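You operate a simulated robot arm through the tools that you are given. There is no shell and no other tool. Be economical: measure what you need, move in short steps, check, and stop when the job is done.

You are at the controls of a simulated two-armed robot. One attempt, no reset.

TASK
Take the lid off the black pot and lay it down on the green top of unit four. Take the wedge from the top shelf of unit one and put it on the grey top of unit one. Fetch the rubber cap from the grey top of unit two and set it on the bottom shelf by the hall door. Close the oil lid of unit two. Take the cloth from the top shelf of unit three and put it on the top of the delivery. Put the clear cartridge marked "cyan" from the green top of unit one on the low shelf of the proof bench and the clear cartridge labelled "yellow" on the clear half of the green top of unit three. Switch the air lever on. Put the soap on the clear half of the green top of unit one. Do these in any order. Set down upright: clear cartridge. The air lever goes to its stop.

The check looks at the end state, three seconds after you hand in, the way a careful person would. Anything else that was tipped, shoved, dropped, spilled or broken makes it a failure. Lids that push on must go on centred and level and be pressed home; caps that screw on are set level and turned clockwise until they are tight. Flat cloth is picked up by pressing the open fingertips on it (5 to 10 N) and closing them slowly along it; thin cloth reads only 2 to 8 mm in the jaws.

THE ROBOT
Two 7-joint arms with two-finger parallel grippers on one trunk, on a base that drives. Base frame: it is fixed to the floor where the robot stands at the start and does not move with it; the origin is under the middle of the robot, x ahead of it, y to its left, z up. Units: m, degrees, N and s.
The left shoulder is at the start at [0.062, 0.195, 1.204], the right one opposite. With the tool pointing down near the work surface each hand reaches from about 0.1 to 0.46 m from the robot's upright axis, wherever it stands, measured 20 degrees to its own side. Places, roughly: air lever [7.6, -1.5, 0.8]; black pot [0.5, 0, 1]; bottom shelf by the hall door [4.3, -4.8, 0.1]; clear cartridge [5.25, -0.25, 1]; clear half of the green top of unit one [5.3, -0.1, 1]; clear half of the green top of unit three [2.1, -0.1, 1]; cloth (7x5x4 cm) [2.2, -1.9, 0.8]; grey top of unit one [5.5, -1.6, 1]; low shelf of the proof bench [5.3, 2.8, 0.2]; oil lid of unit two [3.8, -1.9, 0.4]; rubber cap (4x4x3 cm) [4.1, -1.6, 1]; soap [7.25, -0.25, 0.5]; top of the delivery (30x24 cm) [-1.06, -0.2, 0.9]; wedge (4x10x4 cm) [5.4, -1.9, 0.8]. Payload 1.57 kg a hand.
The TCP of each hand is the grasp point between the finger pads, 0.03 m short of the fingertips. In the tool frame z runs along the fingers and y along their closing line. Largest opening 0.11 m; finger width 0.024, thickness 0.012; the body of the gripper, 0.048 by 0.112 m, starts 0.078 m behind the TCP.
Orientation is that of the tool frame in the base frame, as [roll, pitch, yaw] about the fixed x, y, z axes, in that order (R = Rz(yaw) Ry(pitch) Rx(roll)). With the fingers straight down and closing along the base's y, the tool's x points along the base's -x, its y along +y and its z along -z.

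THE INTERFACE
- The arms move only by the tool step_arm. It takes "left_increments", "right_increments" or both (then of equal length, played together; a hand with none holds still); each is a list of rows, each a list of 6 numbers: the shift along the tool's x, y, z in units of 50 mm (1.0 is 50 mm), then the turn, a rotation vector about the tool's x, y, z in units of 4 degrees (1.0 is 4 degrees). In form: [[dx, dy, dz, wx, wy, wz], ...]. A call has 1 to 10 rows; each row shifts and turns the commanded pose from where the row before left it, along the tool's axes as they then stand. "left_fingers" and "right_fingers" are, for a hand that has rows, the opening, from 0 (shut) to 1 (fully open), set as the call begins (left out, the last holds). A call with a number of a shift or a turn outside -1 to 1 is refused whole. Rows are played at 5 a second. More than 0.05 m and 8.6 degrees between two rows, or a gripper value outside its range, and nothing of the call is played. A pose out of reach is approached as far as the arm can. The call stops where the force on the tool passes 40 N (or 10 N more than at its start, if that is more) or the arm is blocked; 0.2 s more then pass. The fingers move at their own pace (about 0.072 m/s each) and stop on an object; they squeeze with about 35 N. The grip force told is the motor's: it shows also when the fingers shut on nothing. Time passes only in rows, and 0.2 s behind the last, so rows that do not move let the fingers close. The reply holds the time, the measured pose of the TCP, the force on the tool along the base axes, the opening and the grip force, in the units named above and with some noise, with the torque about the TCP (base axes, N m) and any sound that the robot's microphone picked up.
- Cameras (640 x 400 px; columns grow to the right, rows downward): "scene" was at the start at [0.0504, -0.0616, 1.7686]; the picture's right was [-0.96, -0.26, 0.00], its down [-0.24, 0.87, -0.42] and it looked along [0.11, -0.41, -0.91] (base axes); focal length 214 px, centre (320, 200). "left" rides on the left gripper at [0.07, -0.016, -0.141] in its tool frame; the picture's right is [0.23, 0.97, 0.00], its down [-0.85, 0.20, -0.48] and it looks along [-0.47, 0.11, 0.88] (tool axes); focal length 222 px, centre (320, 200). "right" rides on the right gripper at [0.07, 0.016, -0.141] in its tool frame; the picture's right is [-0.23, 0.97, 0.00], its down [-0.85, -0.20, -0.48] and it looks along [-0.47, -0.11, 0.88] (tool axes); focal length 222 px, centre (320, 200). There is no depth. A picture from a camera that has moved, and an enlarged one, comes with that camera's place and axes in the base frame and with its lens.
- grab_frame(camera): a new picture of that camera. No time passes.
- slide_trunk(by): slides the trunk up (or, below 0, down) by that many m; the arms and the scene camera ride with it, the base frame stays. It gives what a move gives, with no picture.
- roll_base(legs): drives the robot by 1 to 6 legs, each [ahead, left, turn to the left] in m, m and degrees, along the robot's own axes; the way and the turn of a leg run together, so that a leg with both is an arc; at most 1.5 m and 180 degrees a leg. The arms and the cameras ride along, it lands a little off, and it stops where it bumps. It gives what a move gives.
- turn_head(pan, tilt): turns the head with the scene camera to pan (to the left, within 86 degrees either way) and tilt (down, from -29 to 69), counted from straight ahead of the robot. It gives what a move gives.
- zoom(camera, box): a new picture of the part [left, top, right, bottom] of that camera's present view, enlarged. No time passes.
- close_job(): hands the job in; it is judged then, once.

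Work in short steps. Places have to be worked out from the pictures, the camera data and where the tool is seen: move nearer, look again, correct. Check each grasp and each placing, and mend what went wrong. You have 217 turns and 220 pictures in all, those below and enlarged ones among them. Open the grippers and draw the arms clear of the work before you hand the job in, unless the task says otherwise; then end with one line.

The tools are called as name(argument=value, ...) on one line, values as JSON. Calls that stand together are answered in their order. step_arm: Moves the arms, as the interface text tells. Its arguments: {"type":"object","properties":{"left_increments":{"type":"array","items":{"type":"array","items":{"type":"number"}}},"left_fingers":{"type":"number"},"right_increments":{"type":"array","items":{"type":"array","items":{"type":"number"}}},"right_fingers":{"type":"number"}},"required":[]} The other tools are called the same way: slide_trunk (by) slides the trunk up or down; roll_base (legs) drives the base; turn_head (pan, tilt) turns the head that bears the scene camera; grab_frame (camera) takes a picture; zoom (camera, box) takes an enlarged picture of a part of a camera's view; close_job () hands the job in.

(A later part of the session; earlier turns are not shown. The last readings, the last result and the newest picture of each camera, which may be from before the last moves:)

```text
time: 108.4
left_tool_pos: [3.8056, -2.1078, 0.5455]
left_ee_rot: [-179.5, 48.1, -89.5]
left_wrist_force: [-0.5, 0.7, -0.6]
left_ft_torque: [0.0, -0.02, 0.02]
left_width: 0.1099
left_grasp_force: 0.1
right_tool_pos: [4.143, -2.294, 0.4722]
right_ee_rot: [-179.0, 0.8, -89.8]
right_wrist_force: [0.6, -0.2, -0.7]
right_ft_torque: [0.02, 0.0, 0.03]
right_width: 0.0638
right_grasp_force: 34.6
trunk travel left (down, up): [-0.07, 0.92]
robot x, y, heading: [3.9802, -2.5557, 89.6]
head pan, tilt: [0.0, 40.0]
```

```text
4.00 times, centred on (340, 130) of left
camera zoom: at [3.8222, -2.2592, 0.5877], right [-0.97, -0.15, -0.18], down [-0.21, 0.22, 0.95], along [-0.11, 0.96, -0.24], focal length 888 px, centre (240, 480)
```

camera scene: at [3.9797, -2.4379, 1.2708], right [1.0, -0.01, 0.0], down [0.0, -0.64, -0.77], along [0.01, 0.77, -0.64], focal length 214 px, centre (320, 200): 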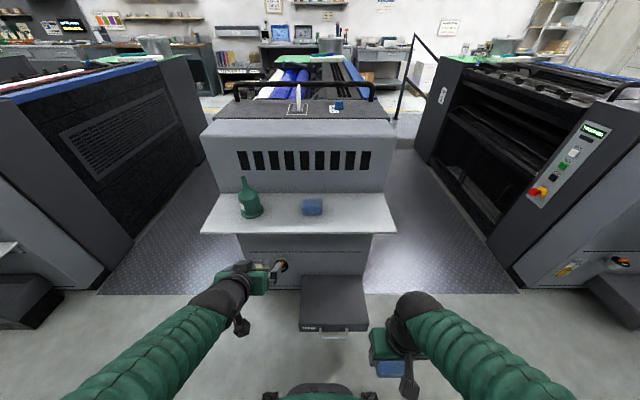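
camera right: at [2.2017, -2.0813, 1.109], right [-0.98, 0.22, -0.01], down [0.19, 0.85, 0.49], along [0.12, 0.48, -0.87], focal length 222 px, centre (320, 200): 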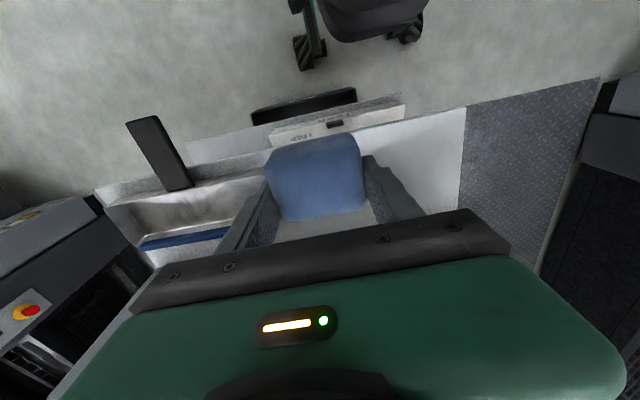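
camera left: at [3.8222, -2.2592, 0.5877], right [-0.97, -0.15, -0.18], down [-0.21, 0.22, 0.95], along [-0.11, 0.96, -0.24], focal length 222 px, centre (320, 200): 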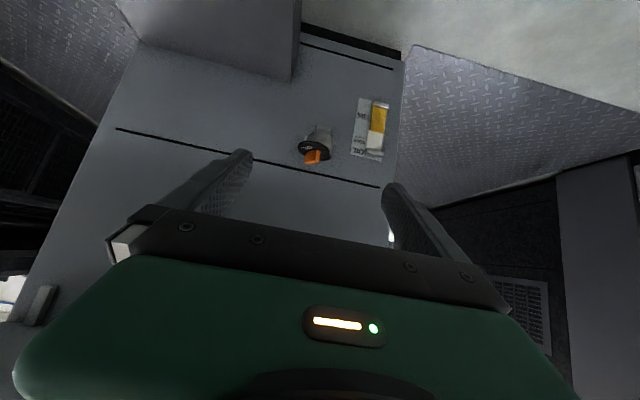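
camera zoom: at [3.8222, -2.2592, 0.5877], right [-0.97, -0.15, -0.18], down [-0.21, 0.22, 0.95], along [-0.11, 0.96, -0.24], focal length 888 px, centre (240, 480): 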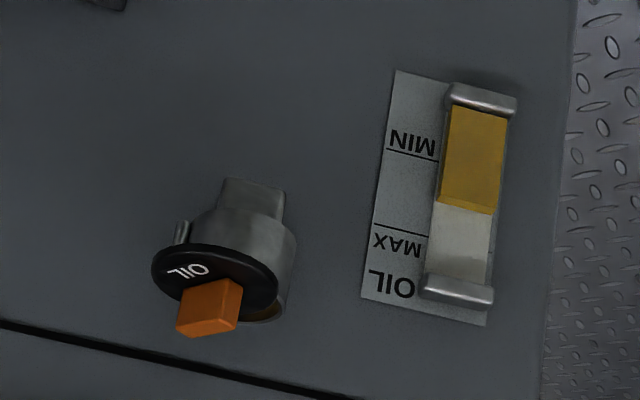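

The left view shows the lid is hinged on its +x side and partly open. I'll shut the fingers and push the orange handle along the neck axis; first bring the tips ~4 cm short of it.

step_arm(left_increments=[[-0.3, 0, 0.6, 0, 0, 0], [-0.3, 0, 0.8, 0, 0, 0], [-0.3, -0.1, 0.8, 0, 0, 0], [-0.3, 0, 0.8, 0, 0, 0], [-0.06, 0, 0.5, 0, 0, 0]], left_fingers=0)

grab_frame(camera="left")

zoom(camera="scene", box=[230, 220, 330, 290])

```text
time: 109.5
left_tool_pos: [3.9192, -1.992, 0.5896]
left_ee_rot: [-164.9, 56.3, -89.0]
left_wrist_force: [0.9, -0.1, -1.1]
left_ft_torque: [-0.01, -0.03, 0.04]
left_width: 0.0
left_grasp_force: 20.7
left hand out of reach, approached as far as the arm can: row 2, 3, 4, 5
right_tool_pos: [4.1422, -2.2938, 0.4705]
right_ee_rot: [-179.2, 0.8, -89.7]
right_wrist_force: [-1.0, 0.6, -0.1]
right_ft_torque: [0.04, 0.02, 0.02]
right_width: 0.064
right_grasp_force: 34.9
trunk travel left (down, up): [-0.07, 0.92]
robot x, y, heading: [3.9781, -2.5544, 89.6]
head pan, tilt: [0.0, 40.0]
stopped in row 5 (left hand): the arm was blocked; the commanded pose is now the measured one
```

```text
160 pictures are left
camera left: at [3.8988, -2.1478, 0.6082], right [-0.94, 0.07, -0.33], down [-0.32, 0.13, 0.94], along [0.11, 0.99, -0.1], focal length 222 px, centre (320, 200)
```

left: 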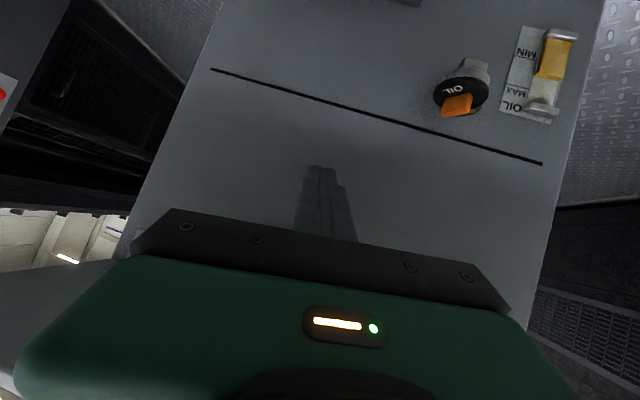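

```text
5.71 times, centred on (280, 255) of scene
camera zoom: at [3.9819, -2.4388, 1.071], right [1.0, 0.0, 0.0], down [0.0, -0.64, -0.77], along [0.0, 0.77, -0.64], focal length 1226 px, centre (549, -114)
```

zoom: 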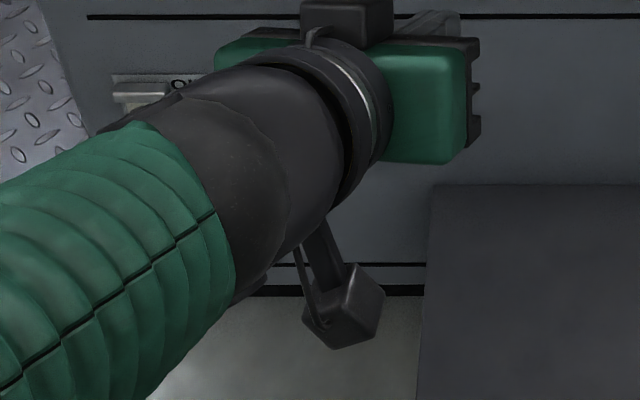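

The arm ran out of reach there (shoulder too low). Back the base off, raise the trunk, and restore the hand's orientation.

roll_base(legs=[[-0.22, 0, 0]])

slide_trunk(by=0.35)

step_arm(left_increments=[[0, 0, 0, -1, 0, 0], [0, 0, 0, -1, 0, 0], [0, 0, 0, -1, 0, 0], [0, 0, 0, -0.8, 0, 0], [0, 0, 0, 0, 1, 0], [0, 0, 0, 0, 1, 0]])

```text
time: 111.1
left_tool_pos: [3.9184, -2.211, 0.5882]
left_ee_rot: [-164.9, 56.3, -89.4]
left_wrist_force: [-1.0, -0.9, 0.5]
left_ft_torque: [-0.02, -0.02, 0.03]
left_width: 0.0
left_grasp_force: 21.2
right_tool_pos: [4.1426, -2.514, 0.4712]
right_ee_rot: [-179.1, 0.7, -90.0]
right_wrist_force: [-0.1, 0.3, -1.3]
right_ft_torque: [0.04, 0.01, 0.01]
right_width: 0.0639
right_grasp_force: 35.1
trunk travel left (down, up): [-0.07, 0.92]
robot x, y, heading: [3.9765, -2.7726, 89.5]
head pan, tilt: [0.0, 40.0]
```

```text
time: 114.5
left_tool_pos: [3.9183, -2.2103, 0.9371]
left_ee_rot: [-164.9, 56.2, -89.4]
left_wrist_force: [-0.4, -0.6, -0.5]
left_ft_torque: [-0.02, -0.01, 0.04]
left_width: 0.0
left_grasp_force: 21.3
right_tool_pos: [4.142, -2.5127, 0.8205]
right_ee_rot: [-179.1, 0.8, -90.0]
right_wrist_force: [0.1, 0.2, 0.0]
right_ft_torque: [-0.02, 0.05, 0.01]
right_width: 0.0643
right_grasp_force: 34.9
trunk travel left (down, up): [-0.42, 0.57]
robot x, y, heading: [3.9736, -2.7749, 89.5]
head pan, tilt: [0.0, 40.0]
```

```text
time: 115.4
left_tool_pos: [3.9004, -2.2087, 0.9541]
left_ee_rot: [-158.0, 53.7, -72.9]
left_wrist_force: [-0.2, 0.0, 0.1]
left_ft_torque: [-0.04, 0.04, -0.01]
left_width: 0.0
left_grasp_force: 21.4
left hand out of reach, approached as far as the arm can: row 4
right_tool_pos: [4.1426, -2.5142, 0.8215]
right_ee_rot: [-179.1, 0.7, -89.9]
right_wrist_force: [0.6, 0.6, 0.4]
right_ft_torque: [0.0, 0.0, 0.02]
right_width: 0.0636
right_grasp_force: 35.2
trunk travel left (down, up): [-0.42, 0.57]
robot x, y, heading: [3.9793, -2.7731, 89.4]
head pan, tilt: [0.0, 40.0]
stopped in row 4 (left hand): the arm was blocked; the commanded pose is now the measured one
```

Blocked by joint limits. Move the hand back/down/left into a comfortable region, then re-level the orientation.

step_arm(left_increments=[[0.84, 0.4, 0, 0, 0, 0], [0.84, 0.4, 0, 0, 0, 0], [0.84, 0.4, 0, 0, 0, 0], [0.84, 0.4, 0, 0, 0, 0], [0, 0, 0, -0.7, 0.63, 0.79], [0, 0, 0, -0.7, 0.63, 0.79], [0, 0, 0, -0.7, 0.63, 0.79]])

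```text
time: 116.3
left_tool_pos: [3.8721, -2.268, 0.8644]
left_ee_rot: [-141.9, 52.6, -59.8]
left_wrist_force: [-0.4, 0.8, 0.1]
left_ft_torque: [-0.02, -0.01, -0.02]
left_width: 0.0
left_grasp_force: 21.9
left hand out of reach, approached as far as the arm can: row 4
right_tool_pos: [4.1427, -2.5138, 0.82]
right_ee_rot: [-179.0, 0.7, -89.8]
right_wrist_force: [0.2, -0.9, -0.8]
right_ft_torque: [-0.01, 0.02, -0.01]
right_width: 0.0639
right_grasp_force: 35.0
trunk travel left (down, up): [-0.42, 0.57]
robot x, y, heading: [3.978, -2.7766, 89.3]
head pan, tilt: [0.0, 40.0]
stopped in row 4 (left hand): the arm was blocked; the commanded pose is now the measured one
```

See what the arm looks like.

turn_head(pan=10, tilt=55)

grab_frame(camera="scene")

```text
time: 117.0
left_tool_pos: [3.8706, -2.2691, 0.8662]
left_ee_rot: [-141.8, 52.7, -59.7]
left_wrist_force: [-0.6, 0.4, 0.1]
left_ft_torque: [0.01, 0.02, 0.03]
left_width: 0.0
left_grasp_force: 21.3
right_tool_pos: [4.1421, -2.5139, 0.8202]
right_ee_rot: [-179.1, 0.7, -90.0]
right_wrist_force: [-0.5, 0.2, 0.4]
right_ft_torque: [-0.01, -0.02, 0.01]
right_width: 0.064
right_grasp_force: 34.9
trunk travel left (down, up): [-0.42, 0.57]
robot x, y, heading: [3.9765, -2.7721, 89.7]
head pan, tilt: [10.0, 55.0]
```

```text
158 pictures are left
camera scene: at [3.9687, -2.6718, 1.4002], right [0.99, 0.16, 0.0], down [0.13, -0.81, -0.57], along [-0.09, 0.57, -0.82], focal length 214 px, centre (320, 200)
```

scene: 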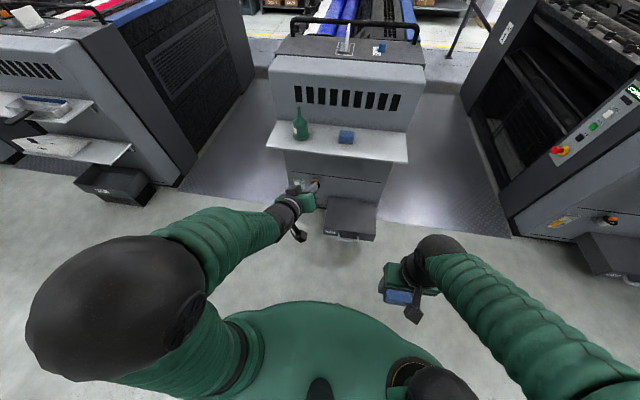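

The elbow is folded high. Shift the hand left in front of its shoulder, then rotate back.

step_arm(left_increments=[[-0.21, 0.65, -0.15, 0, 0, 0], [-0.21, 0.65, -0.15, 0, 0, 0], [-0.21, 0.65, -0.15, 0, 0, 0], [-0.21, 0.65, -0.15, 0, 0, 0], [0, 0, 0, -0.72, 0.53, 0.84], [0, 0, 0, -0.72, 0.53, 0.84], [0, 0, 0, -0.72, 0.53, 0.84], [0, 0, 0, -0.72, 0.53, 0.84], [0, 0, 0, -0.72, 0.53, 0.84]])

```text
time: 119.0
left_tool_pos: [3.7375, -2.27, 0.8742]
left_ee_rot: [179.7, 48.0, -90.4]
left_wrist_force: [0.0, -0.4, 0.5]
left_ft_torque: [0.01, 0.0, 0.0]
left_width: 0.0
left_grasp_force: 21.3
left hand out of reach, approached as far as the arm can: row 1, 4
right_tool_pos: [4.1422, -2.5137, 0.8202]
right_ee_rot: [-179.1, 0.7, -90.1]
right_wrist_force: [-0.2, 0.4, -1.2]
right_ft_torque: [0.02, -0.02, 0.03]
right_width: 0.0638
right_grasp_force: 34.4
trunk travel left (down, up): [-0.42, 0.57]
robot x, y, heading: [3.9777, -2.7753, 89.4]
head pan, tilt: [10.0, 55.0]
```

Orientation restored. Now lower the hand ~0.25 m relative to the shoulder at this spot.

step_arm(left_increments=[[0.62, 0, 0.56, 0, 0, 0], [0.62, 0, 0.56, 0, 0, 0], [0.62, 0, 0.56, 0, 0, 0], [0.62, 0, 0.56, 0, 0, 0], [0.62, 0, 0.56, 0, 0, 0], [0.62, 0, 0.56, 0, 0, 0]])

```text
time: 120.4
left_tool_pos: [3.7368, -2.2687, 0.6202]
left_ee_rot: [179.8, 48.0, -90.3]
left_wrist_force: [0.8, -0.6, -0.1]
left_ft_torque: [-0.02, 0.04, 0.05]
left_width: 0.0001
left_grasp_force: 21.0
right_tool_pos: [4.1406, -2.5123, 0.8199]
right_ee_rot: [-179.0, 0.5, -90.0]
right_wrist_force: [-0.5, 0.4, -0.8]
right_ft_torque: [0.0, 0.02, -0.01]
right_width: 0.0641
right_grasp_force: 35.4
trunk travel left (down, up): [-0.42, 0.57]
robot x, y, heading: [3.977, -2.7747, 89.4]
head pan, tilt: [10.0, 55.0]
```

Good posture. Let the base and trunk carry it: drive right 0.075, ahead 0.30, lower trunk 0.155.

roll_base(legs=[[0.28, -0.075, 0.6]])

slide_trunk(by=-0.155)

grab_frame(camera="left")

zoom(camera="scene", box=[220, 130, 380, 230])

```text
time: 122.5
left_tool_pos: [3.8083, -1.9896, 0.6198]
left_ee_rot: [179.9, 47.8, -89.7]
left_wrist_force: [0.2, -0.2, 0.1]
left_ft_torque: [0.01, 0.01, 0.02]
left_width: 0.0
left_grasp_force: 21.3
right_tool_pos: [4.2162, -2.232, 0.8212]
right_ee_rot: [-178.9, 0.6, -89.7]
right_wrist_force: [0.6, 0.2, 0.2]
right_ft_torque: [-0.03, 0.0, 0.0]
right_width: 0.0641
right_grasp_force: 35.3
trunk travel left (down, up): [-0.42, 0.57]
robot x, y, heading: [4.0556, -2.4929, 89.8]
head pan, tilt: [10.0, 55.0]
```

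```text
time: 124.2
left_tool_pos: [3.8095, -1.9906, 0.4666]
left_ee_rot: [179.9, 48.0, -89.8]
left_wrist_force: [-0.4, 0.2, -0.6]
left_ft_torque: [-0.01, -0.01, -0.02]
left_width: 0.0
left_grasp_force: 21.0
right_tool_pos: [4.2171, -2.2312, 0.6661]
right_ee_rot: [-179.1, 0.8, -89.6]
right_wrist_force: [-0.4, 0.0, -0.5]
right_ft_torque: [0.01, 0.04, 0.03]
right_width: 0.064
right_grasp_force: 35.2
trunk travel left (down, up): [-0.265, 0.725]
robot x, y, heading: [4.0499, -2.4911, 90.2]
head pan, tilt: [10.0, 55.0]
```

```text
157 pictures are left
camera left: at [3.827, -2.1415, 0.509], right [-0.97, -0.16, -0.17], down [-0.2, 0.22, 0.96], along [-0.11, 0.96, -0.24], focal length 222 px, centre (320, 200)
```

left: 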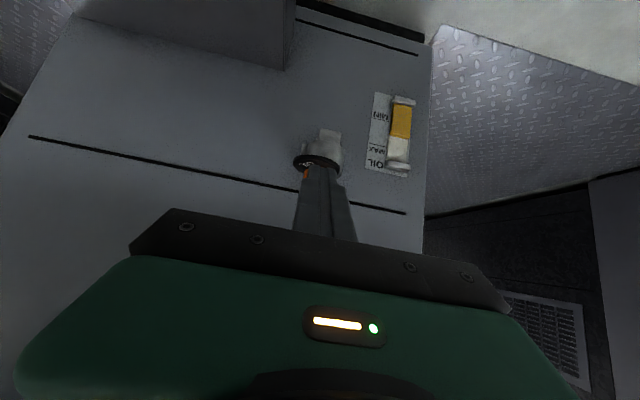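

```text
4.00 times, centred on (300, 180) of scene
camera zoom: at [4.0436, -2.3906, 1.2452], right [0.99, 0.17, 0.0], down [0.14, -0.81, -0.57], along [-0.1, 0.56, -0.82], focal length 858 px, centre (400, 280)
```

zoom: 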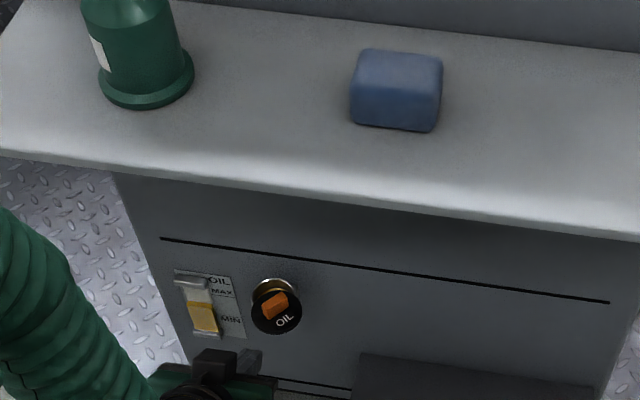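

Handle ≈[3.81,-1.873,0.412]; my ray passes ~5 cm low. Raise, then advance 9 cm along the tool axis and look.

step_arm(left_increments=[[-0.74, 0.1, -0.6, 0, 0, 0], [0, 0, 0.6, 0, 0, 0], [0, 0, 0.6, 0, 0, 0], [0, 0, 0.6, 0, 0, 0]])

zoom(camera="left", box=[220, 80, 420, 205])

zoom(camera="scene", box=[240, 170, 340, 232])

```text
time: 125.2
left_tool_pos: [3.8034, -1.9186, 0.4556]
left_ee_rot: [179.8, 47.8, -89.8]
left_wrist_force: [0.5, 0.2, -0.8]
left_ft_torque: [0.03, -0.01, 0.02]
left_width: 0.0002
left_grasp_force: 21.2
right_tool_pos: [4.2167, -2.2313, 0.6656]
right_ee_rot: [-179.1, 0.8, -89.4]
right_wrist_force: [0.6, 0.0, -0.2]
right_ft_torque: [0.0, 0.02, 0.0]
right_width: 0.0638
right_grasp_force: 34.7
trunk travel left (down, up): [-0.265, 0.725]
robot x, y, heading: [4.0582, -2.4931, 89.8]
head pan, tilt: [10.0, 55.0]
```

```text
3.20 times, centred on (320, 142) of left
camera zoom: at [3.8217, -2.0706, 0.498], right [-0.97, -0.16, -0.17], down [-0.2, 0.22, 0.96], along [-0.11, 0.96, -0.24], focal length 711 px, centre (320, 384)
```

zoom: 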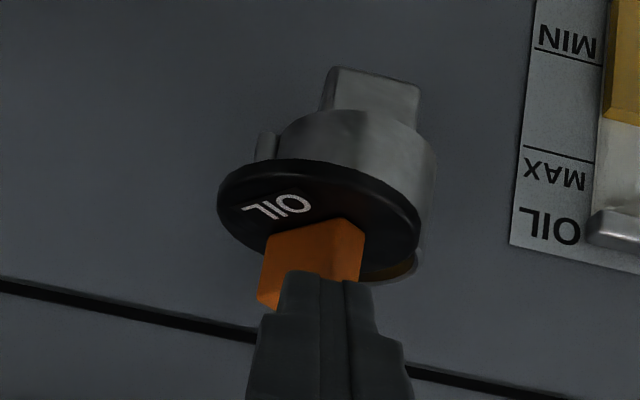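

```text
6.40 times, centred on (290, 201) of scene
camera zoom: at [4.0436, -2.3896, 1.2451], right [0.99, 0.17, 0.0], down [0.14, -0.81, -0.57], along [-0.1, 0.56, -0.82], focal length 1373 px, centre (512, 194)
```

zoom: 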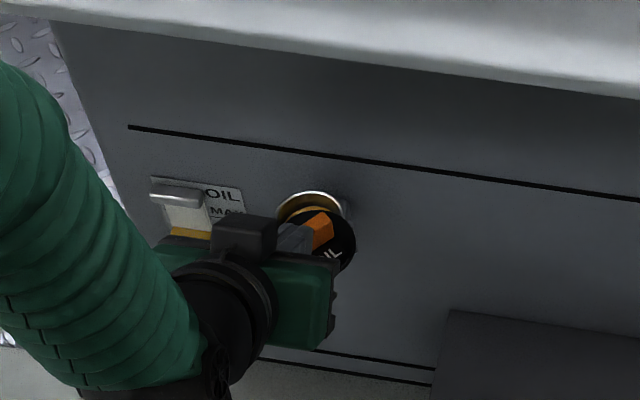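

Tips are at the handle. Push in 1 cm steps and watch force/sound.

step_arm(left_increments=[[0, 0, 0.2, 0, 0, 0], [0, 0, 0.2, 0, 0, 0]])

step_arm(left_increments=[[0, 0, 0.2, 0, 0, 0], [0, 0, 0.2, 0, 0, 0]])

zoom(camera="left", box=[220, 80, 420, 205])

```text
time: 125.8
left_tool_pos: [3.7941, -1.903, 0.4494]
left_ee_rot: [179.1, 49.1, -89.4]
left_wrist_force: [-7.2, -4.2, 21.5]
left_ft_torque: [0.31, 0.21, 0.2]
left_width: 0.0002
left_grasp_force: 21.5
right_tool_pos: [4.2174, -2.2329, 0.6654]
right_ee_rot: [-179.1, 0.8, -89.5]
right_wrist_force: [-0.6, 1.5, 0.3]
right_ft_torque: [-0.05, 0.05, 0.02]
right_width: 0.0639
right_grasp_force: 35.0
trunk travel left (down, up): [-0.265, 0.725]
robot x, y, heading: [4.0554, -2.4943, 90.0]
head pan, tilt: [10.0, 55.0]
stopped in row 2 (left hand): the force on the tool passed its limit at 48 N (the readings are from after the stop); the commanded pose is now the measured one
```

```text
time: 126.2
left_tool_pos: [3.7913, -1.8954, 0.4423]
left_ee_rot: [178.9, 49.0, -89.2]
left_wrist_force: [0.8, -0.2, -0.5]
left_ft_torque: [0.06, 0.03, -0.02]
left_width: 0.0
left_grasp_force: 21.3
right_tool_pos: [4.2156, -2.2309, 0.6651]
right_ee_rot: [-179.1, 0.7, -89.4]
right_wrist_force: [-0.3, 0.2, -0.8]
right_ft_torque: [-0.04, -0.03, 0.0]
right_width: 0.064
right_grasp_force: 35.0
trunk travel left (down, up): [-0.265, 0.725]
robot x, y, heading: [4.0525, -2.4934, 90.0]
head pan, tilt: [10.0, 55.0]
stopped in row 2 (left hand): the force on the tool passed its limit at 52 N (the readings are from after the stop); the commanded pose is now the measured one
```

```text
3.20 times, centred on (320, 142) of left
camera zoom: at [3.8125, -2.0481, 0.4822], right [-0.97, -0.17, -0.16], down [-0.19, 0.19, 0.96], along [-0.14, 0.97, -0.22], focal length 711 px, centre (320, 384)
```

zoom: 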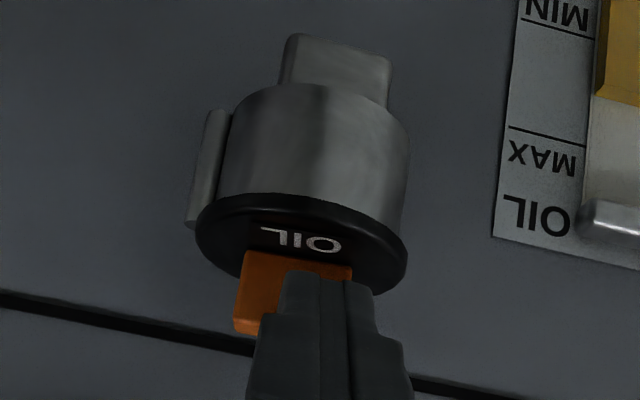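

The lid has swung over the neck. Back off a bit and inspect it from the scene and hand cameras.

step_arm(left_increments=[[0, 0, -0.6, 0, 0, 0], [0.4, 0, -0.8, 0, 0, 0], [0.5, 0, -0.8, 0, 0, 0]])

zoom(camera="left", box=[240, 60, 400, 160])

zoom(camera="scene", box=[262, 182, 318, 217])

```text
time: 127.0
left_tool_pos: [3.7959, -2.0068, 0.4843]
left_ee_rot: [179.0, 49.3, -89.3]
left_wrist_force: [0.3, 0.3, 0.1]
left_ft_torque: [-0.01, 0.0, 0.0]
left_width: 0.0
left_grasp_force: 20.9
right_tool_pos: [4.2152, -2.2316, 0.6654]
right_ee_rot: [-179.1, 0.6, -89.4]
right_wrist_force: [0.6, -0.1, -0.5]
right_ft_torque: [-0.01, 0.0, -0.01]
right_width: 0.0641
right_grasp_force: 35.0
trunk travel left (down, up): [-0.265, 0.725]
robot x, y, heading: [4.0539, -2.4893, 90.2]
head pan, tilt: [10.0, 55.0]
```

```text
4.00 times, centred on (320, 110) of left
camera zoom: at [3.8158, -2.1597, 0.5224], right [-0.97, -0.17, -0.16], down [-0.19, 0.19, 0.96], along [-0.14, 0.97, -0.22], focal length 888 px, centre (320, 560)
```

zoom: 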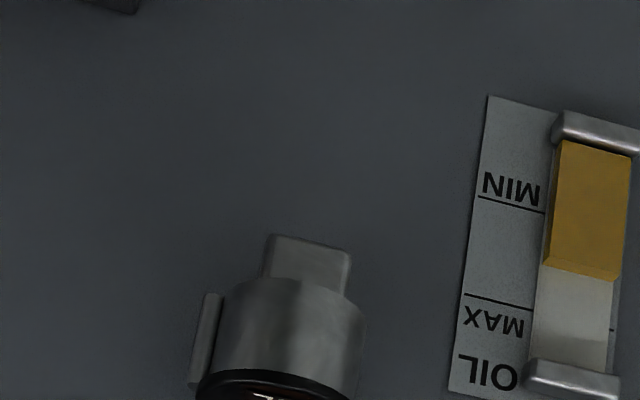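

```text
11.43 times, centred on (290, 200) of scene
camera zoom: at [4.043, -2.3907, 1.2452], right [0.98, 0.17, 0.0], down [0.14, -0.81, -0.57], along [-0.1, 0.56, -0.82], focal length 2451 px, centre (663, 206)
```

zoom: 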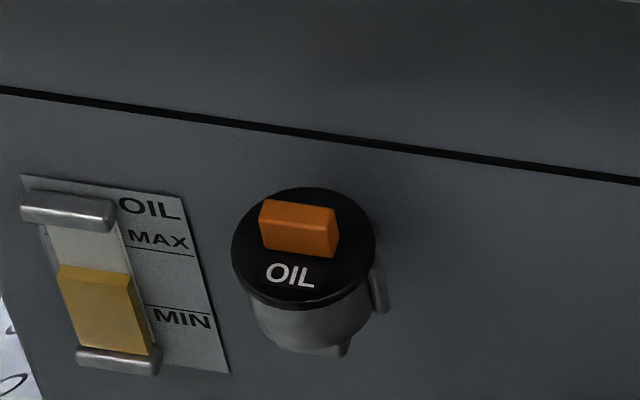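

Looks closed; verify concentricity from the hand camera.

zoom(camera="left", box=[270, 110, 366, 170])

```text
6.67 times, centred on (318, 140) of left
camera zoom: at [3.8158, -2.1597, 0.5224], right [-0.97, -0.17, -0.16], down [-0.19, 0.19, 0.96], along [-0.14, 0.97, -0.22], focal length 1481 px, centre (333, 600)
```

zoom: 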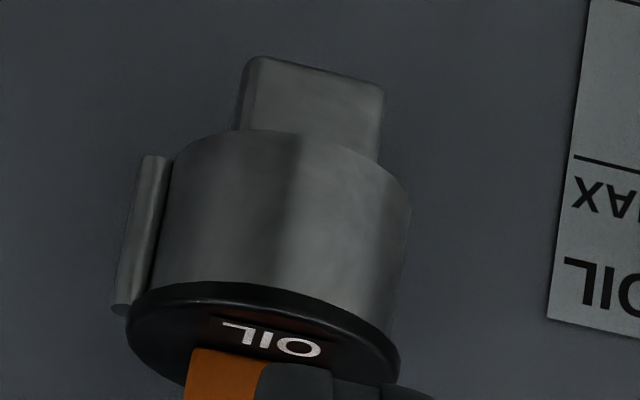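

Closed and centred. Back off, restore the hand to pointing down, raise the trunk.

roll_base(legs=[[-0.25, 0, 0]])

slide_trunk(by=0.4)

step_arm(left_increments=[[0, 0.3, 0, 0, 1, 0], [0, 0.3, 0, 0, 1, 0], [0, 0.3, 0, 0, 1, 0], [0, 0, 0, 0, 1, 0], [0, 0, 0, 0, 1, 0], [0, 0, 0, 0, 1, 0], [0, 0, 0, 0, 1, 0], [0, 0, 0, 0, 1, 0], [0, 0, 0, 0, 1, 0], [0, 0, 0, 0, 1, 0]], left_fingers=1)

step_arm(left_increments=[[0, 0, 0, 0, 1, 0], [0, 0, 0, 0, 1, 0], [0, 0, 0, 0, 0.2, 0]])

slide_trunk(by=0.3)

```text
time: 128.9
left_tool_pos: [3.7942, -2.2546, 0.4831]
left_ee_rot: [178.9, 49.2, -89.3]
left_wrist_force: [-0.8, -0.6, 0.6]
left_ft_torque: [-0.02, 0.01, 0.02]
left_width: 0.0
left_grasp_force: 21.4
right_tool_pos: [4.2161, -2.4794, 0.666]
right_ee_rot: [-179.1, 0.7, -89.4]
right_wrist_force: [-0.3, -0.5, 0.0]
right_ft_torque: [0.0, -0.04, 0.0]
right_width: 0.064
right_grasp_force: 34.8
trunk travel left (down, up): [-0.265, 0.725]
robot x, y, heading: [4.0552, -2.7428, 90.2]
head pan, tilt: [10.0, 55.0]
```

```text
time: 132.7
left_tool_pos: [3.7943, -2.2531, 0.8832]
left_ee_rot: [178.9, 49.2, -89.3]
left_wrist_force: [-0.9, 0.2, 0.3]
left_ft_torque: [-0.03, -0.02, 0.0]
left_width: 0.0
left_grasp_force: 21.1
right_tool_pos: [4.2153, -2.4761, 1.0651]
right_ee_rot: [-179.1, 0.7, -89.4]
right_wrist_force: [0.3, -0.4, -0.5]
right_ft_torque: [0.03, -0.02, 0.0]
right_width: 0.0638
right_grasp_force: 35.2
trunk travel left (down, up): [-0.665, 0.325]
robot x, y, heading: [4.0544, -2.7425, 89.9]
head pan, tilt: [10.0, 55.0]
```

```text
time: 134.9
left_tool_pos: [3.7492, -2.2538, 0.8845]
left_ee_rot: [179.2, 9.1, -88.7]
left_wrist_force: [0.1, 0.4, -0.1]
left_ft_torque: [-0.03, 0.0, 0.06]
left_width: 0.11
left_grasp_force: 0.0
right_tool_pos: [4.215, -2.4775, 1.0649]
right_ee_rot: [-179.1, 0.8, -89.3]
right_wrist_force: [-0.3, -0.5, -1.3]
right_ft_torque: [0.01, 0.05, -0.02]
right_width: 0.0639
right_grasp_force: 34.7
trunk travel left (down, up): [-0.665, 0.325]
robot x, y, heading: [4.0529, -2.7403, 90.0]
head pan, tilt: [10.0, 55.0]
```

```text
time: 135.7
left_tool_pos: [3.7493, -2.2549, 0.8848]
left_ee_rot: [179.3, 0.4, -88.5]
left_wrist_force: [-0.6, 0.2, 0.2]
left_ft_torque: [-0.01, -0.01, 0.0]
left_width: 0.1097
left_grasp_force: 0.0
right_tool_pos: [4.2144, -2.4782, 1.066]
right_ee_rot: [-179.1, 0.7, -89.3]
right_wrist_force: [-0.2, -0.5, 0.6]
right_ft_torque: [0.0, -0.03, -0.03]
right_width: 0.064
right_grasp_force: 34.9
trunk travel left (down, up): [-0.665, 0.325]
robot x, y, heading: [4.0582, -2.7381, 90.1]
head pan, tilt: [10.0, 55.0]
```

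```text
time: 138.7
left_tool_pos: [3.749, -2.2553, 1.1851]
left_ee_rot: [179.2, 0.4, -88.6]
left_wrist_force: [-0.2, -0.3, -0.4]
left_ft_torque: [-0.04, -0.01, 0.0]
left_width: 0.1102
left_grasp_force: 0.2
right_tool_pos: [4.2153, -2.4776, 1.3643]
right_ee_rot: [-179.1, 0.6, -89.4]
right_wrist_force: [0.0, -0.4, -0.9]
right_ft_torque: [-0.02, -0.01, 0.0]
right_width: 0.064
right_grasp_force: 35.1
trunk travel left (down, up): [-0.965, 0.025]
robot x, y, heading: [4.0502, -2.7376, 90.1]
head pan, tilt: [10.0, 55.0]
```

Pull the left hand in and up, then drive to the gap between units two and one and enter it facing +y.

step_arm(left_increments=[[0.8, 0, -0.5, 0, 0, 0], [0.8, 0, -0.5, 0, 0, 0], [0.8, 0, -0.5, 0, 0, 0], [0.8, 0, -0.4, 0, 0, 0], [0.8, 0, 0, 0, 0, 0]])

roll_base(legs=[[0, -0.62, 0], [0.5, 0, 0]])

turn_head(pan=0, tilt=50)

grab_frame(camera="scene")

```text
time: 139.9
left_tool_pos: [3.759, -2.4575, 1.2801]
left_ee_rot: [179.3, 0.5, -88.4]
left_wrist_force: [1.1, -0.7, 0.0]
left_ft_torque: [0.01, 0.02, -0.01]
left_width: 0.1101
left_grasp_force: 0.1
right_tool_pos: [4.2142, -2.48, 1.3662]
right_ee_rot: [-179.1, 0.8, -89.4]
right_wrist_force: [0.0, -0.8, -1.0]
right_ft_torque: [0.02, 0.0, 0.03]
right_width: 0.0642
right_grasp_force: 34.7
trunk travel left (down, up): [-0.965, 0.025]
robot x, y, heading: [4.0554, -2.7418, 90.1]
head pan, tilt: [10.0, 55.0]
```

```text
time: 145.9
left_tool_pos: [4.3738, -1.9578, 1.2791]
left_ee_rot: [179.1, 0.6, -88.2]
left_wrist_force: [-0.3, 0.7, 0.1]
left_ft_torque: [0.03, 0.01, 0.02]
left_width: 0.11
left_grasp_force: 0.0
right_tool_pos: [4.8321, -1.9789, 1.3652]
right_ee_rot: [-179.1, 1.0, -89.2]
right_wrist_force: [0.4, 0.1, 0.2]
right_ft_torque: [-0.02, 0.0, -0.04]
right_width: 0.0639
right_grasp_force: 35.0
trunk travel left (down, up): [-0.965, 0.025]
robot x, y, heading: [4.6692, -2.2393, 90.2]
head pan, tilt: [10.0, 55.0]
```

```text
time: 146.6
left_tool_pos: [4.3739, -1.9554, 1.2793]
left_ee_rot: [179.2, 0.5, -88.3]
left_wrist_force: [0.8, 0.2, 0.0]
left_ft_torque: [0.03, 0.03, 0.0]
left_width: 0.11
left_grasp_force: 0.0
right_tool_pos: [4.8331, -1.9767, 1.3652]
right_ee_rot: [-179.2, 0.8, -89.2]
right_wrist_force: [-0.4, -0.2, -0.6]
right_ft_torque: [0.0, 0.05, -0.04]
right_width: 0.0641
right_grasp_force: 34.8
trunk travel left (down, up): [-0.965, 0.025]
robot x, y, heading: [4.6704, -2.2359, 90.2]
head pan, tilt: [0.0, 50.0]
```

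```text
149 pictures are left
camera scene: at [4.6735, -2.1312, 1.9518], right [1.0, 0.01, 0.0], down [0.0, -0.77, -0.64], along [0.0, 0.64, -0.77], focal length 214 px, centre (320, 200)
```

scene: 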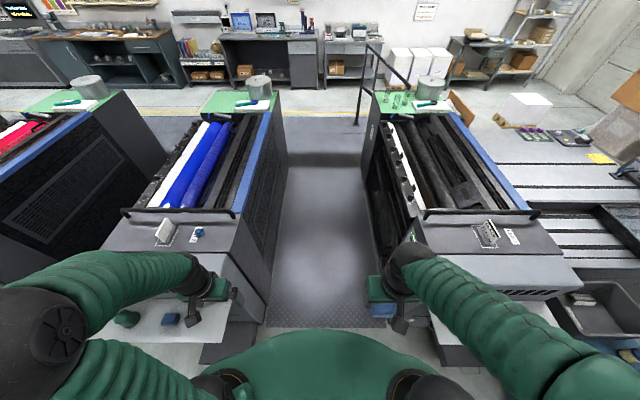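

Gap is clear. Drive ahead to y≈-1.72, x≈4.62; cap at ≈[4.065,-1.566] will be left of the robot.

roll_base(legs=[[0.52, 0.05, 0]])

turn_head(pan=70, tilt=50)

grab_frame(camera="scene")

grab_frame(camera="left")

```text
time: 149.7
left_tool_pos: [4.3221, -1.4329, 1.2803]
left_ee_rot: [179.3, 0.6, -88.2]
left_wrist_force: [-0.1, -0.6, 0.1]
left_ft_torque: [0.0, 0.02, 0.03]
left_width: 0.1101
left_grasp_force: 0.2
right_tool_pos: [4.7808, -1.4536, 1.3662]
right_ee_rot: [-179.0, 0.8, -89.2]
right_wrist_force: [0.5, 0.2, 0.0]
right_ft_torque: [0.04, 0.0, 0.03]
right_width: 0.0637
right_grasp_force: 34.6
trunk travel left (down, up): [-0.965, 0.025]
robot x, y, heading: [4.617, -1.7157, 90.4]
head pan, tilt: [0.0, 50.0]
```

```text
time: 151.1
left_tool_pos: [4.3223, -1.4305, 1.2793]
left_ee_rot: [179.4, 0.6, -88.1]
left_wrist_force: [-0.1, 0.5, 0.2]
left_ft_torque: [0.0, 0.04, 0.01]
left_width: 0.11
left_grasp_force: 0.1
right_tool_pos: [4.7785, -1.4516, 1.3657]
right_ee_rot: [-179.1, 0.7, -89.2]
right_wrist_force: [-0.5, 0.4, -0.2]
right_ft_torque: [-0.02, 0.02, -0.01]
right_width: 0.064
right_grasp_force: 35.1
trunk travel left (down, up): [-0.965, 0.025]
robot x, y, heading: [4.6216, -1.7131, 90.5]
head pan, tilt: [70.0, 50.0]
```

```text
148 pictures are left
camera scene: at [4.5479, -1.657, 1.9518], right [0.34, 0.94, 0.0], down [0.72, -0.26, -0.64], along [-0.6, 0.22, -0.77], focal length 214 px, centre (320, 200)
```

scene: 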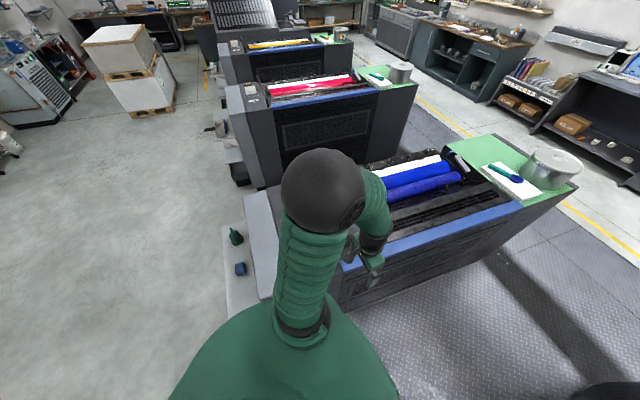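

```text
147 pictures are left
camera left: at [4.3423, -1.5008, 1.4191], right [-0.97, -0.26, 0.01], down [-0.22, 0.84, 0.49], along [-0.13, 0.47, -0.87], focal length 222 px, centre (320, 200)
```

left: 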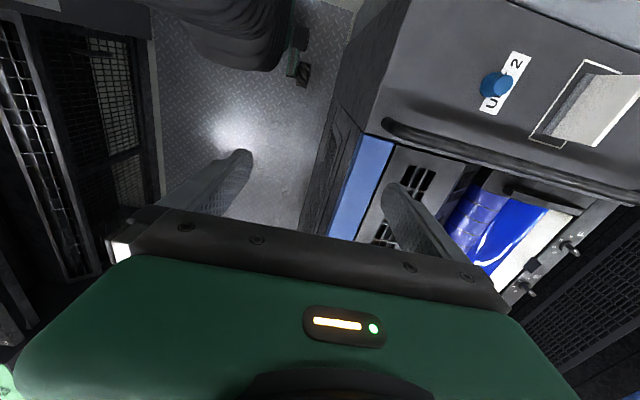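

Left view puts the cap at [4.067,-1.56], consistent. Move the left hand over it and down to z≈1.14.

step_arm(left_increments=[[0.4, 0.86, 0, 0, 0, 0], [0.4, 0.86, 0, 0, 0, 0], [0.4, 0.86, 0, 0, 0, 0], [0.4, 0.86, 0, 0, 0, 0], [0.4, 0.86, 0, 0, 0, 0], [0.4, 0.86, 0, 0, 0, 0], [0, 0, 0.9, 0, 0, 0], [0, 0, 0.9, 0, 0, 0], [0, 0, 0.9, 0, 0, 0]], left_fingers=0.75)

grab_frame(camera="left")

zoom(camera="left", box=[220, 80, 420, 205])

```text
time: 153.1
left_tool_pos: [4.0645, -1.5556, 1.1451]
left_ee_rot: [179.4, 0.4, -88.2]
left_wrist_force: [-0.3, -0.3, -0.4]
left_ft_torque: [-0.01, 0.0, 0.05]
left_width: 0.0827
left_grasp_force: 0.1
right_tool_pos: [4.7761, -1.4511, 1.3658]
right_ee_rot: [-179.0, 0.7, -89.0]
right_wrist_force: [-0.3, 0.1, -0.1]
right_ft_torque: [0.03, -0.01, -0.01]
right_width: 0.0636
right_grasp_force: 34.9
trunk travel left (down, up): [-0.965, 0.025]
robot x, y, heading: [4.6196, -1.7162, 90.2]
head pan, tilt: [70.0, 50.0]
```

```text
146 pictures are left
camera left: at [4.0844, -1.6266, 1.286], right [-0.97, -0.26, 0.01], down [-0.22, 0.84, 0.49], along [-0.13, 0.47, -0.87], focal length 222 px, centre (320, 200)
```

left: 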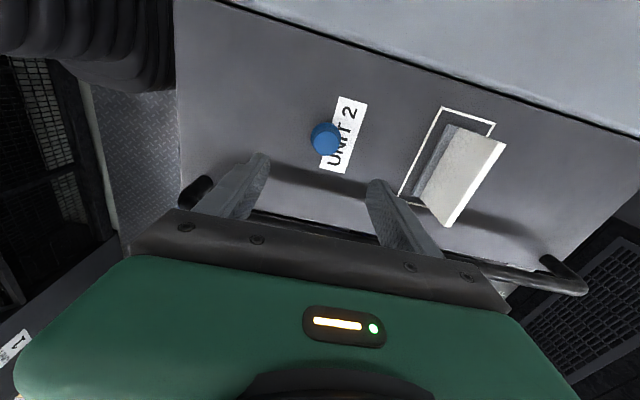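

```text
3.20 times, centred on (320, 142) of left
camera zoom: at [4.0844, -1.6266, 1.286], right [-0.97, -0.26, 0.01], down [-0.22, 0.84, 0.49], along [-0.13, 0.47, -0.87], focal length 711 px, centre (320, 384)
```

zoom: 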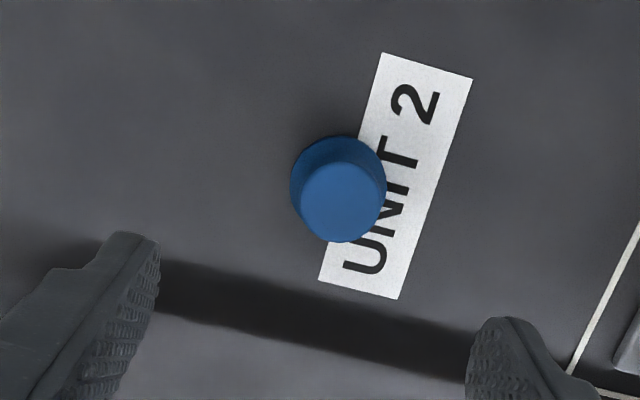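

Cap top z≈1.00 at [4.058,-1.559]. Descend to tcp 1.025 and view.

step_arm(left_increments=[[0.03, 0.13, 0.8, 0, 0, 0], [0, 0, 0.8, 0, 0, 0], [0, 0, 0.75, 0, 0, 0]])

zoom(camera="left", box=[220, 80, 420, 205])

```text
time: 153.9
left_tool_pos: [4.0586, -1.5586, 1.0345]
left_ee_rot: [179.4, 0.4, -88.3]
left_wrist_force: [0.6, -0.3, 2.1]
left_ft_torque: [-0.04, -0.09, 0.01]
left_width: 0.0826
left_grasp_force: 0.1
right_tool_pos: [4.7808, -1.4519, 1.3649]
right_ee_rot: [-179.1, 0.7, -89.1]
right_wrist_force: [0.1, 0.0, -0.4]
right_ft_torque: [0.03, 0.02, -0.02]
right_width: 0.0638
right_grasp_force: 35.4
trunk travel left (down, up): [-0.965, 0.025]
robot x, y, heading: [4.6184, -1.7173, 90.1]
head pan, tilt: [70.0, 50.0]
stopped in row 3 (left hand): the force on the tool passed its limit at 200 N (the readings are from after the stop); the commanded pose is now the measured one
```

```text
3.20 times, centred on (320, 142) of left
camera zoom: at [4.0787, -1.6287, 1.1748], right [-0.97, -0.26, 0.01], down [-0.22, 0.84, 0.49], along [-0.13, 0.47, -0.87], focal length 711 px, centre (320, 384)
```

zoom: 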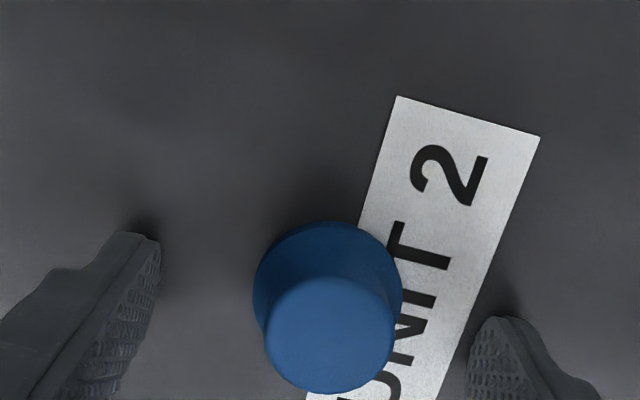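

Tips touched the top (z≈1.004) hard but all is fine; cap is centred between the fingers. Raise 4 mm and close.

step_arm(left_increments=[[0, 0.05, -0.1, 0, 0, 0]])

step_arm(left_increments=[[0, 0, 0, 0, 0, 0], [0, 0, 0, 0, 0, 0], [0, 0, 0, 0, 0, 0], [0, 0, 0, 0, 0, 0]], left_fingers=0.1)

step_arm(left_increments=[[0, 0, -0.6, 0, 0, 0], [0, 0, -0.9, 0, 0, 0], [0, 0, -0.9, 0, 0, 0], [0, 0, -0.9, 0, 0, 0]])

grab_frame(camera="left")

```text
time: 154.3
left_tool_pos: [4.0548, -1.557, 1.0371]
left_ee_rot: [179.4, 0.5, -88.2]
left_wrist_force: [-0.4, -0.1, 0.5]
left_ft_torque: [0.03, -0.03, -0.03]
left_width: 0.0825
left_grasp_force: 0.0
right_tool_pos: [4.7779, -1.4511, 1.3665]
right_ee_rot: [-178.9, 0.7, -89.2]
right_wrist_force: [0.3, 0.3, -0.7]
right_ft_torque: [0.02, -0.02, 0.0]
right_width: 0.0639
right_grasp_force: 34.4
trunk travel left (down, up): [-0.965, 0.025]
robot x, y, heading: [4.6206, -1.7123, 90.4]
head pan, tilt: [70.0, 50.0]
```

```text
time: 155.3
left_tool_pos: [4.0541, -1.5575, 1.0389]
left_ee_rot: [179.4, 0.4, -88.3]
left_wrist_force: [0.4, 0.4, -0.5]
left_ft_torque: [0.0, -0.02, 0.01]
left_width: 0.0304
left_grasp_force: 35.2
right_tool_pos: [4.7778, -1.4514, 1.3658]
right_ee_rot: [-179.1, 0.8, -89.1]
right_wrist_force: [-0.4, -0.1, 0.5]
right_ft_torque: [-0.01, 0.0, -0.03]
right_width: 0.0639
right_grasp_force: 35.2
trunk travel left (down, up): [-0.965, 0.025]
robot x, y, heading: [4.6229, -1.7131, 90.6]
head pan, tilt: [70.0, 50.0]
```

```text
time: 156.3
left_tool_pos: [4.0596, -1.5616, 1.2072]
left_ee_rot: [179.4, 0.4, -88.3]
left_wrist_force: [1.2, 0.1, 0.1]
left_ft_torque: [-0.01, 0.02, 0.01]
left_width: 0.0299
left_grasp_force: 35.6
right_tool_pos: [4.7806, -1.4524, 1.3652]
right_ee_rot: [-179.0, 0.7, -89.1]
right_wrist_force: [-0.7, 0.1, -0.3]
right_ft_torque: [0.0, -0.03, 0.0]
right_width: 0.0642
right_grasp_force: 35.2
trunk travel left (down, up): [-0.965, 0.025]
robot x, y, heading: [4.6204, -1.7141, 90.5]
head pan, tilt: [70.0, 50.0]
```

```text
143 pictures are left
camera left: at [4.0798, -1.6304, 1.3463], right [-0.97, -0.26, 0.01], down [-0.22, 0.85, 0.49], along [-0.13, 0.47, -0.87], focal length 222 px, centre (320, 200)
```

left: 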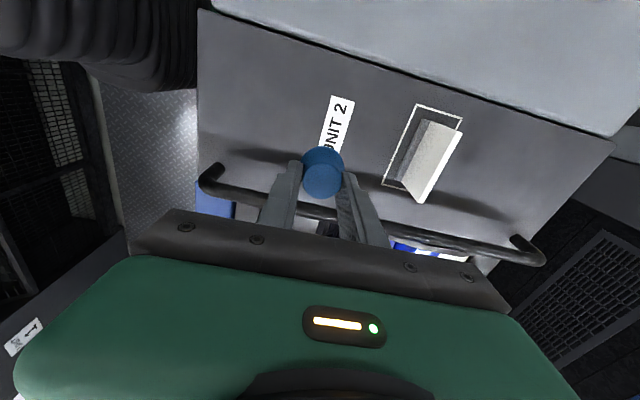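

Cap held. Retract the left hand to the robot's front and back out of the gap, then turn toward the hall-door rack.

step_arm(left_increments=[[-0.4, -0.86, -0.2, 0, 0, 0], [-0.4, -0.86, -0.2, 0, 0, 0], [-0.4, -0.86, -0.2, 0, 0, 0], [-0.3, -0.86, -0.2, 0, 0, 0], [-0.3, -0.86, -0.2, 0, 0, 0], [-0.1, -0.86, -0.2, 0, 0, 0]])

roll_base(legs=[[-1.1, 0, 0], [0, 0, 90], [0, 0, 90], [0.5, 0, 0]])

turn_head(pan=0, tilt=35)

grab_frame(camera="scene")

```text
time: 157.8
left_tool_pos: [4.3057, -1.4391, 1.2638]
left_ee_rot: [179.4, 0.3, -88.1]
left_wrist_force: [0.2, 0.6, 0.1]
left_ft_torque: [0.0, 0.03, 0.03]
left_width: 0.0293
left_grasp_force: 34.5
left hand out of reach, approached as far as the arm can: row 5, 6
right_tool_pos: [4.7804, -1.4507, 1.3646]
right_ee_rot: [-179.1, 0.8, -89.1]
right_wrist_force: [-0.1, 0.0, -0.3]
right_ft_torque: [-0.01, 0.0, 0.03]
right_width: 0.0643
right_grasp_force: 35.1
trunk travel left (down, up): [-0.965, 0.025]
robot x, y, heading: [4.6179, -1.7115, 90.1]
head pan, tilt: [70.0, 50.0]
```

```text
time: 173.5
left_tool_pos: [4.9289, -3.5706, 1.2654]
left_ee_rot: [179.5, 0.5, 91.0]
left_wrist_force: [0.3, -0.7, -0.1]
left_ft_torque: [-0.02, 0.03, 0.0]
left_width: 0.0277
left_grasp_force: 34.7
right_tool_pos: [4.4539, -3.5516, 1.3669]
right_ee_rot: [-179.1, 0.8, 90.0]
right_wrist_force: [0.3, -0.3, -0.9]
right_ft_torque: [0.01, 0.03, -0.01]
right_width: 0.0641
right_grasp_force: 35.4
trunk travel left (down, up): [-0.965, 0.025]
robot x, y, heading: [4.618, -3.2961, -90.7]
head pan, tilt: [70.0, 50.0]
```

```text
time: 174.9
left_tool_pos: [4.9298, -3.5733, 1.2653]
left_ee_rot: [179.4, 0.4, 90.9]
left_wrist_force: [-0.5, -0.1, -0.1]
left_ft_torque: [0.02, 0.0, 0.04]
left_width: 0.0277
left_grasp_force: 35.1
right_tool_pos: [4.453, -3.5543, 1.3657]
right_ee_rot: [-179.1, 0.7, 90.0]
right_wrist_force: [0.5, 0.0, -0.7]
right_ft_torque: [-0.01, 0.0, -0.01]
right_width: 0.0642
right_grasp_force: 35.3
trunk travel left (down, up): [-0.965, 0.025]
robot x, y, heading: [4.6124, -3.2931, -90.6]
head pan, tilt: [0.0, 35.0]
```

```text
142 pictures are left
camera scene: at [4.6174, -3.4137, 1.9735], right [-1.0, 0.01, 0.0], down [0.01, 0.57, -0.82], along [-0.01, -0.82, -0.57], focal length 214 px, centre (320, 200)
```

scene: 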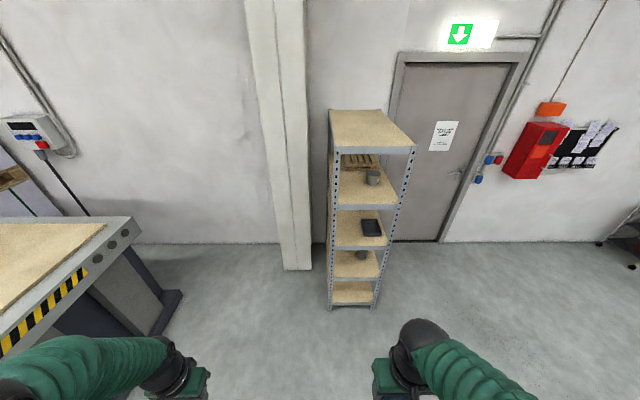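

The left width is creeping down (0.030→0.0277); check the cap in the fingers.

zoom(camera="left", box=[240, 100, 400, 200])

zoom(camera="scene", box=[300, 95, 440, 320])

```text
4.00 times, centred on (320, 150) of left
camera zoom: at [4.9108, -3.5035, 1.4057], right [0.97, 0.24, 0.01], down [0.21, -0.85, 0.49], along [0.13, -0.47, -0.87], focal length 888 px, centre (320, 400)
```

zoom: 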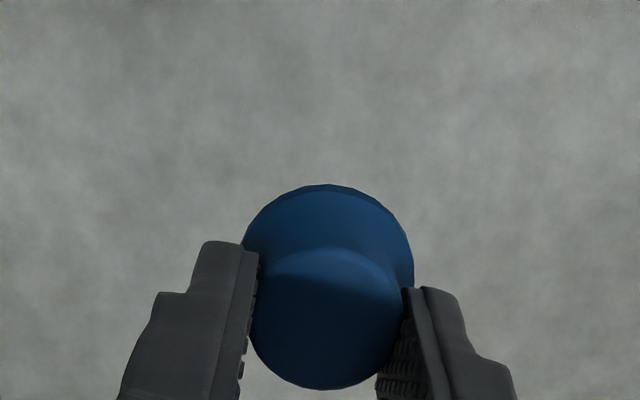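

```text
1.78 times, centred on (370, 208) of scene
camera zoom: at [4.6174, -3.4137, 1.9735], right [-1.0, 0.01, 0.0], down [0.01, 0.57, -0.82], along [-0.01, -0.82, -0.57], focal length 381 px, centre (231, 187)
```

zoom: 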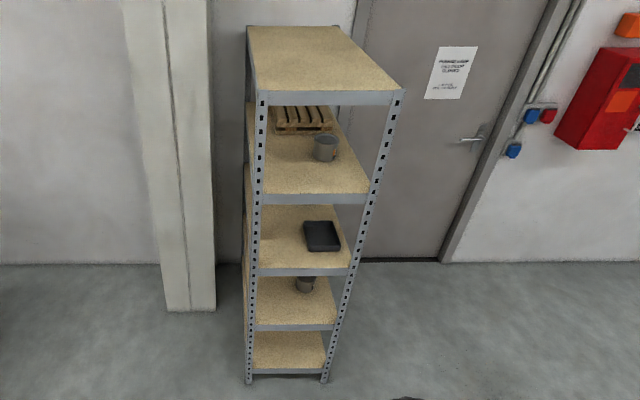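

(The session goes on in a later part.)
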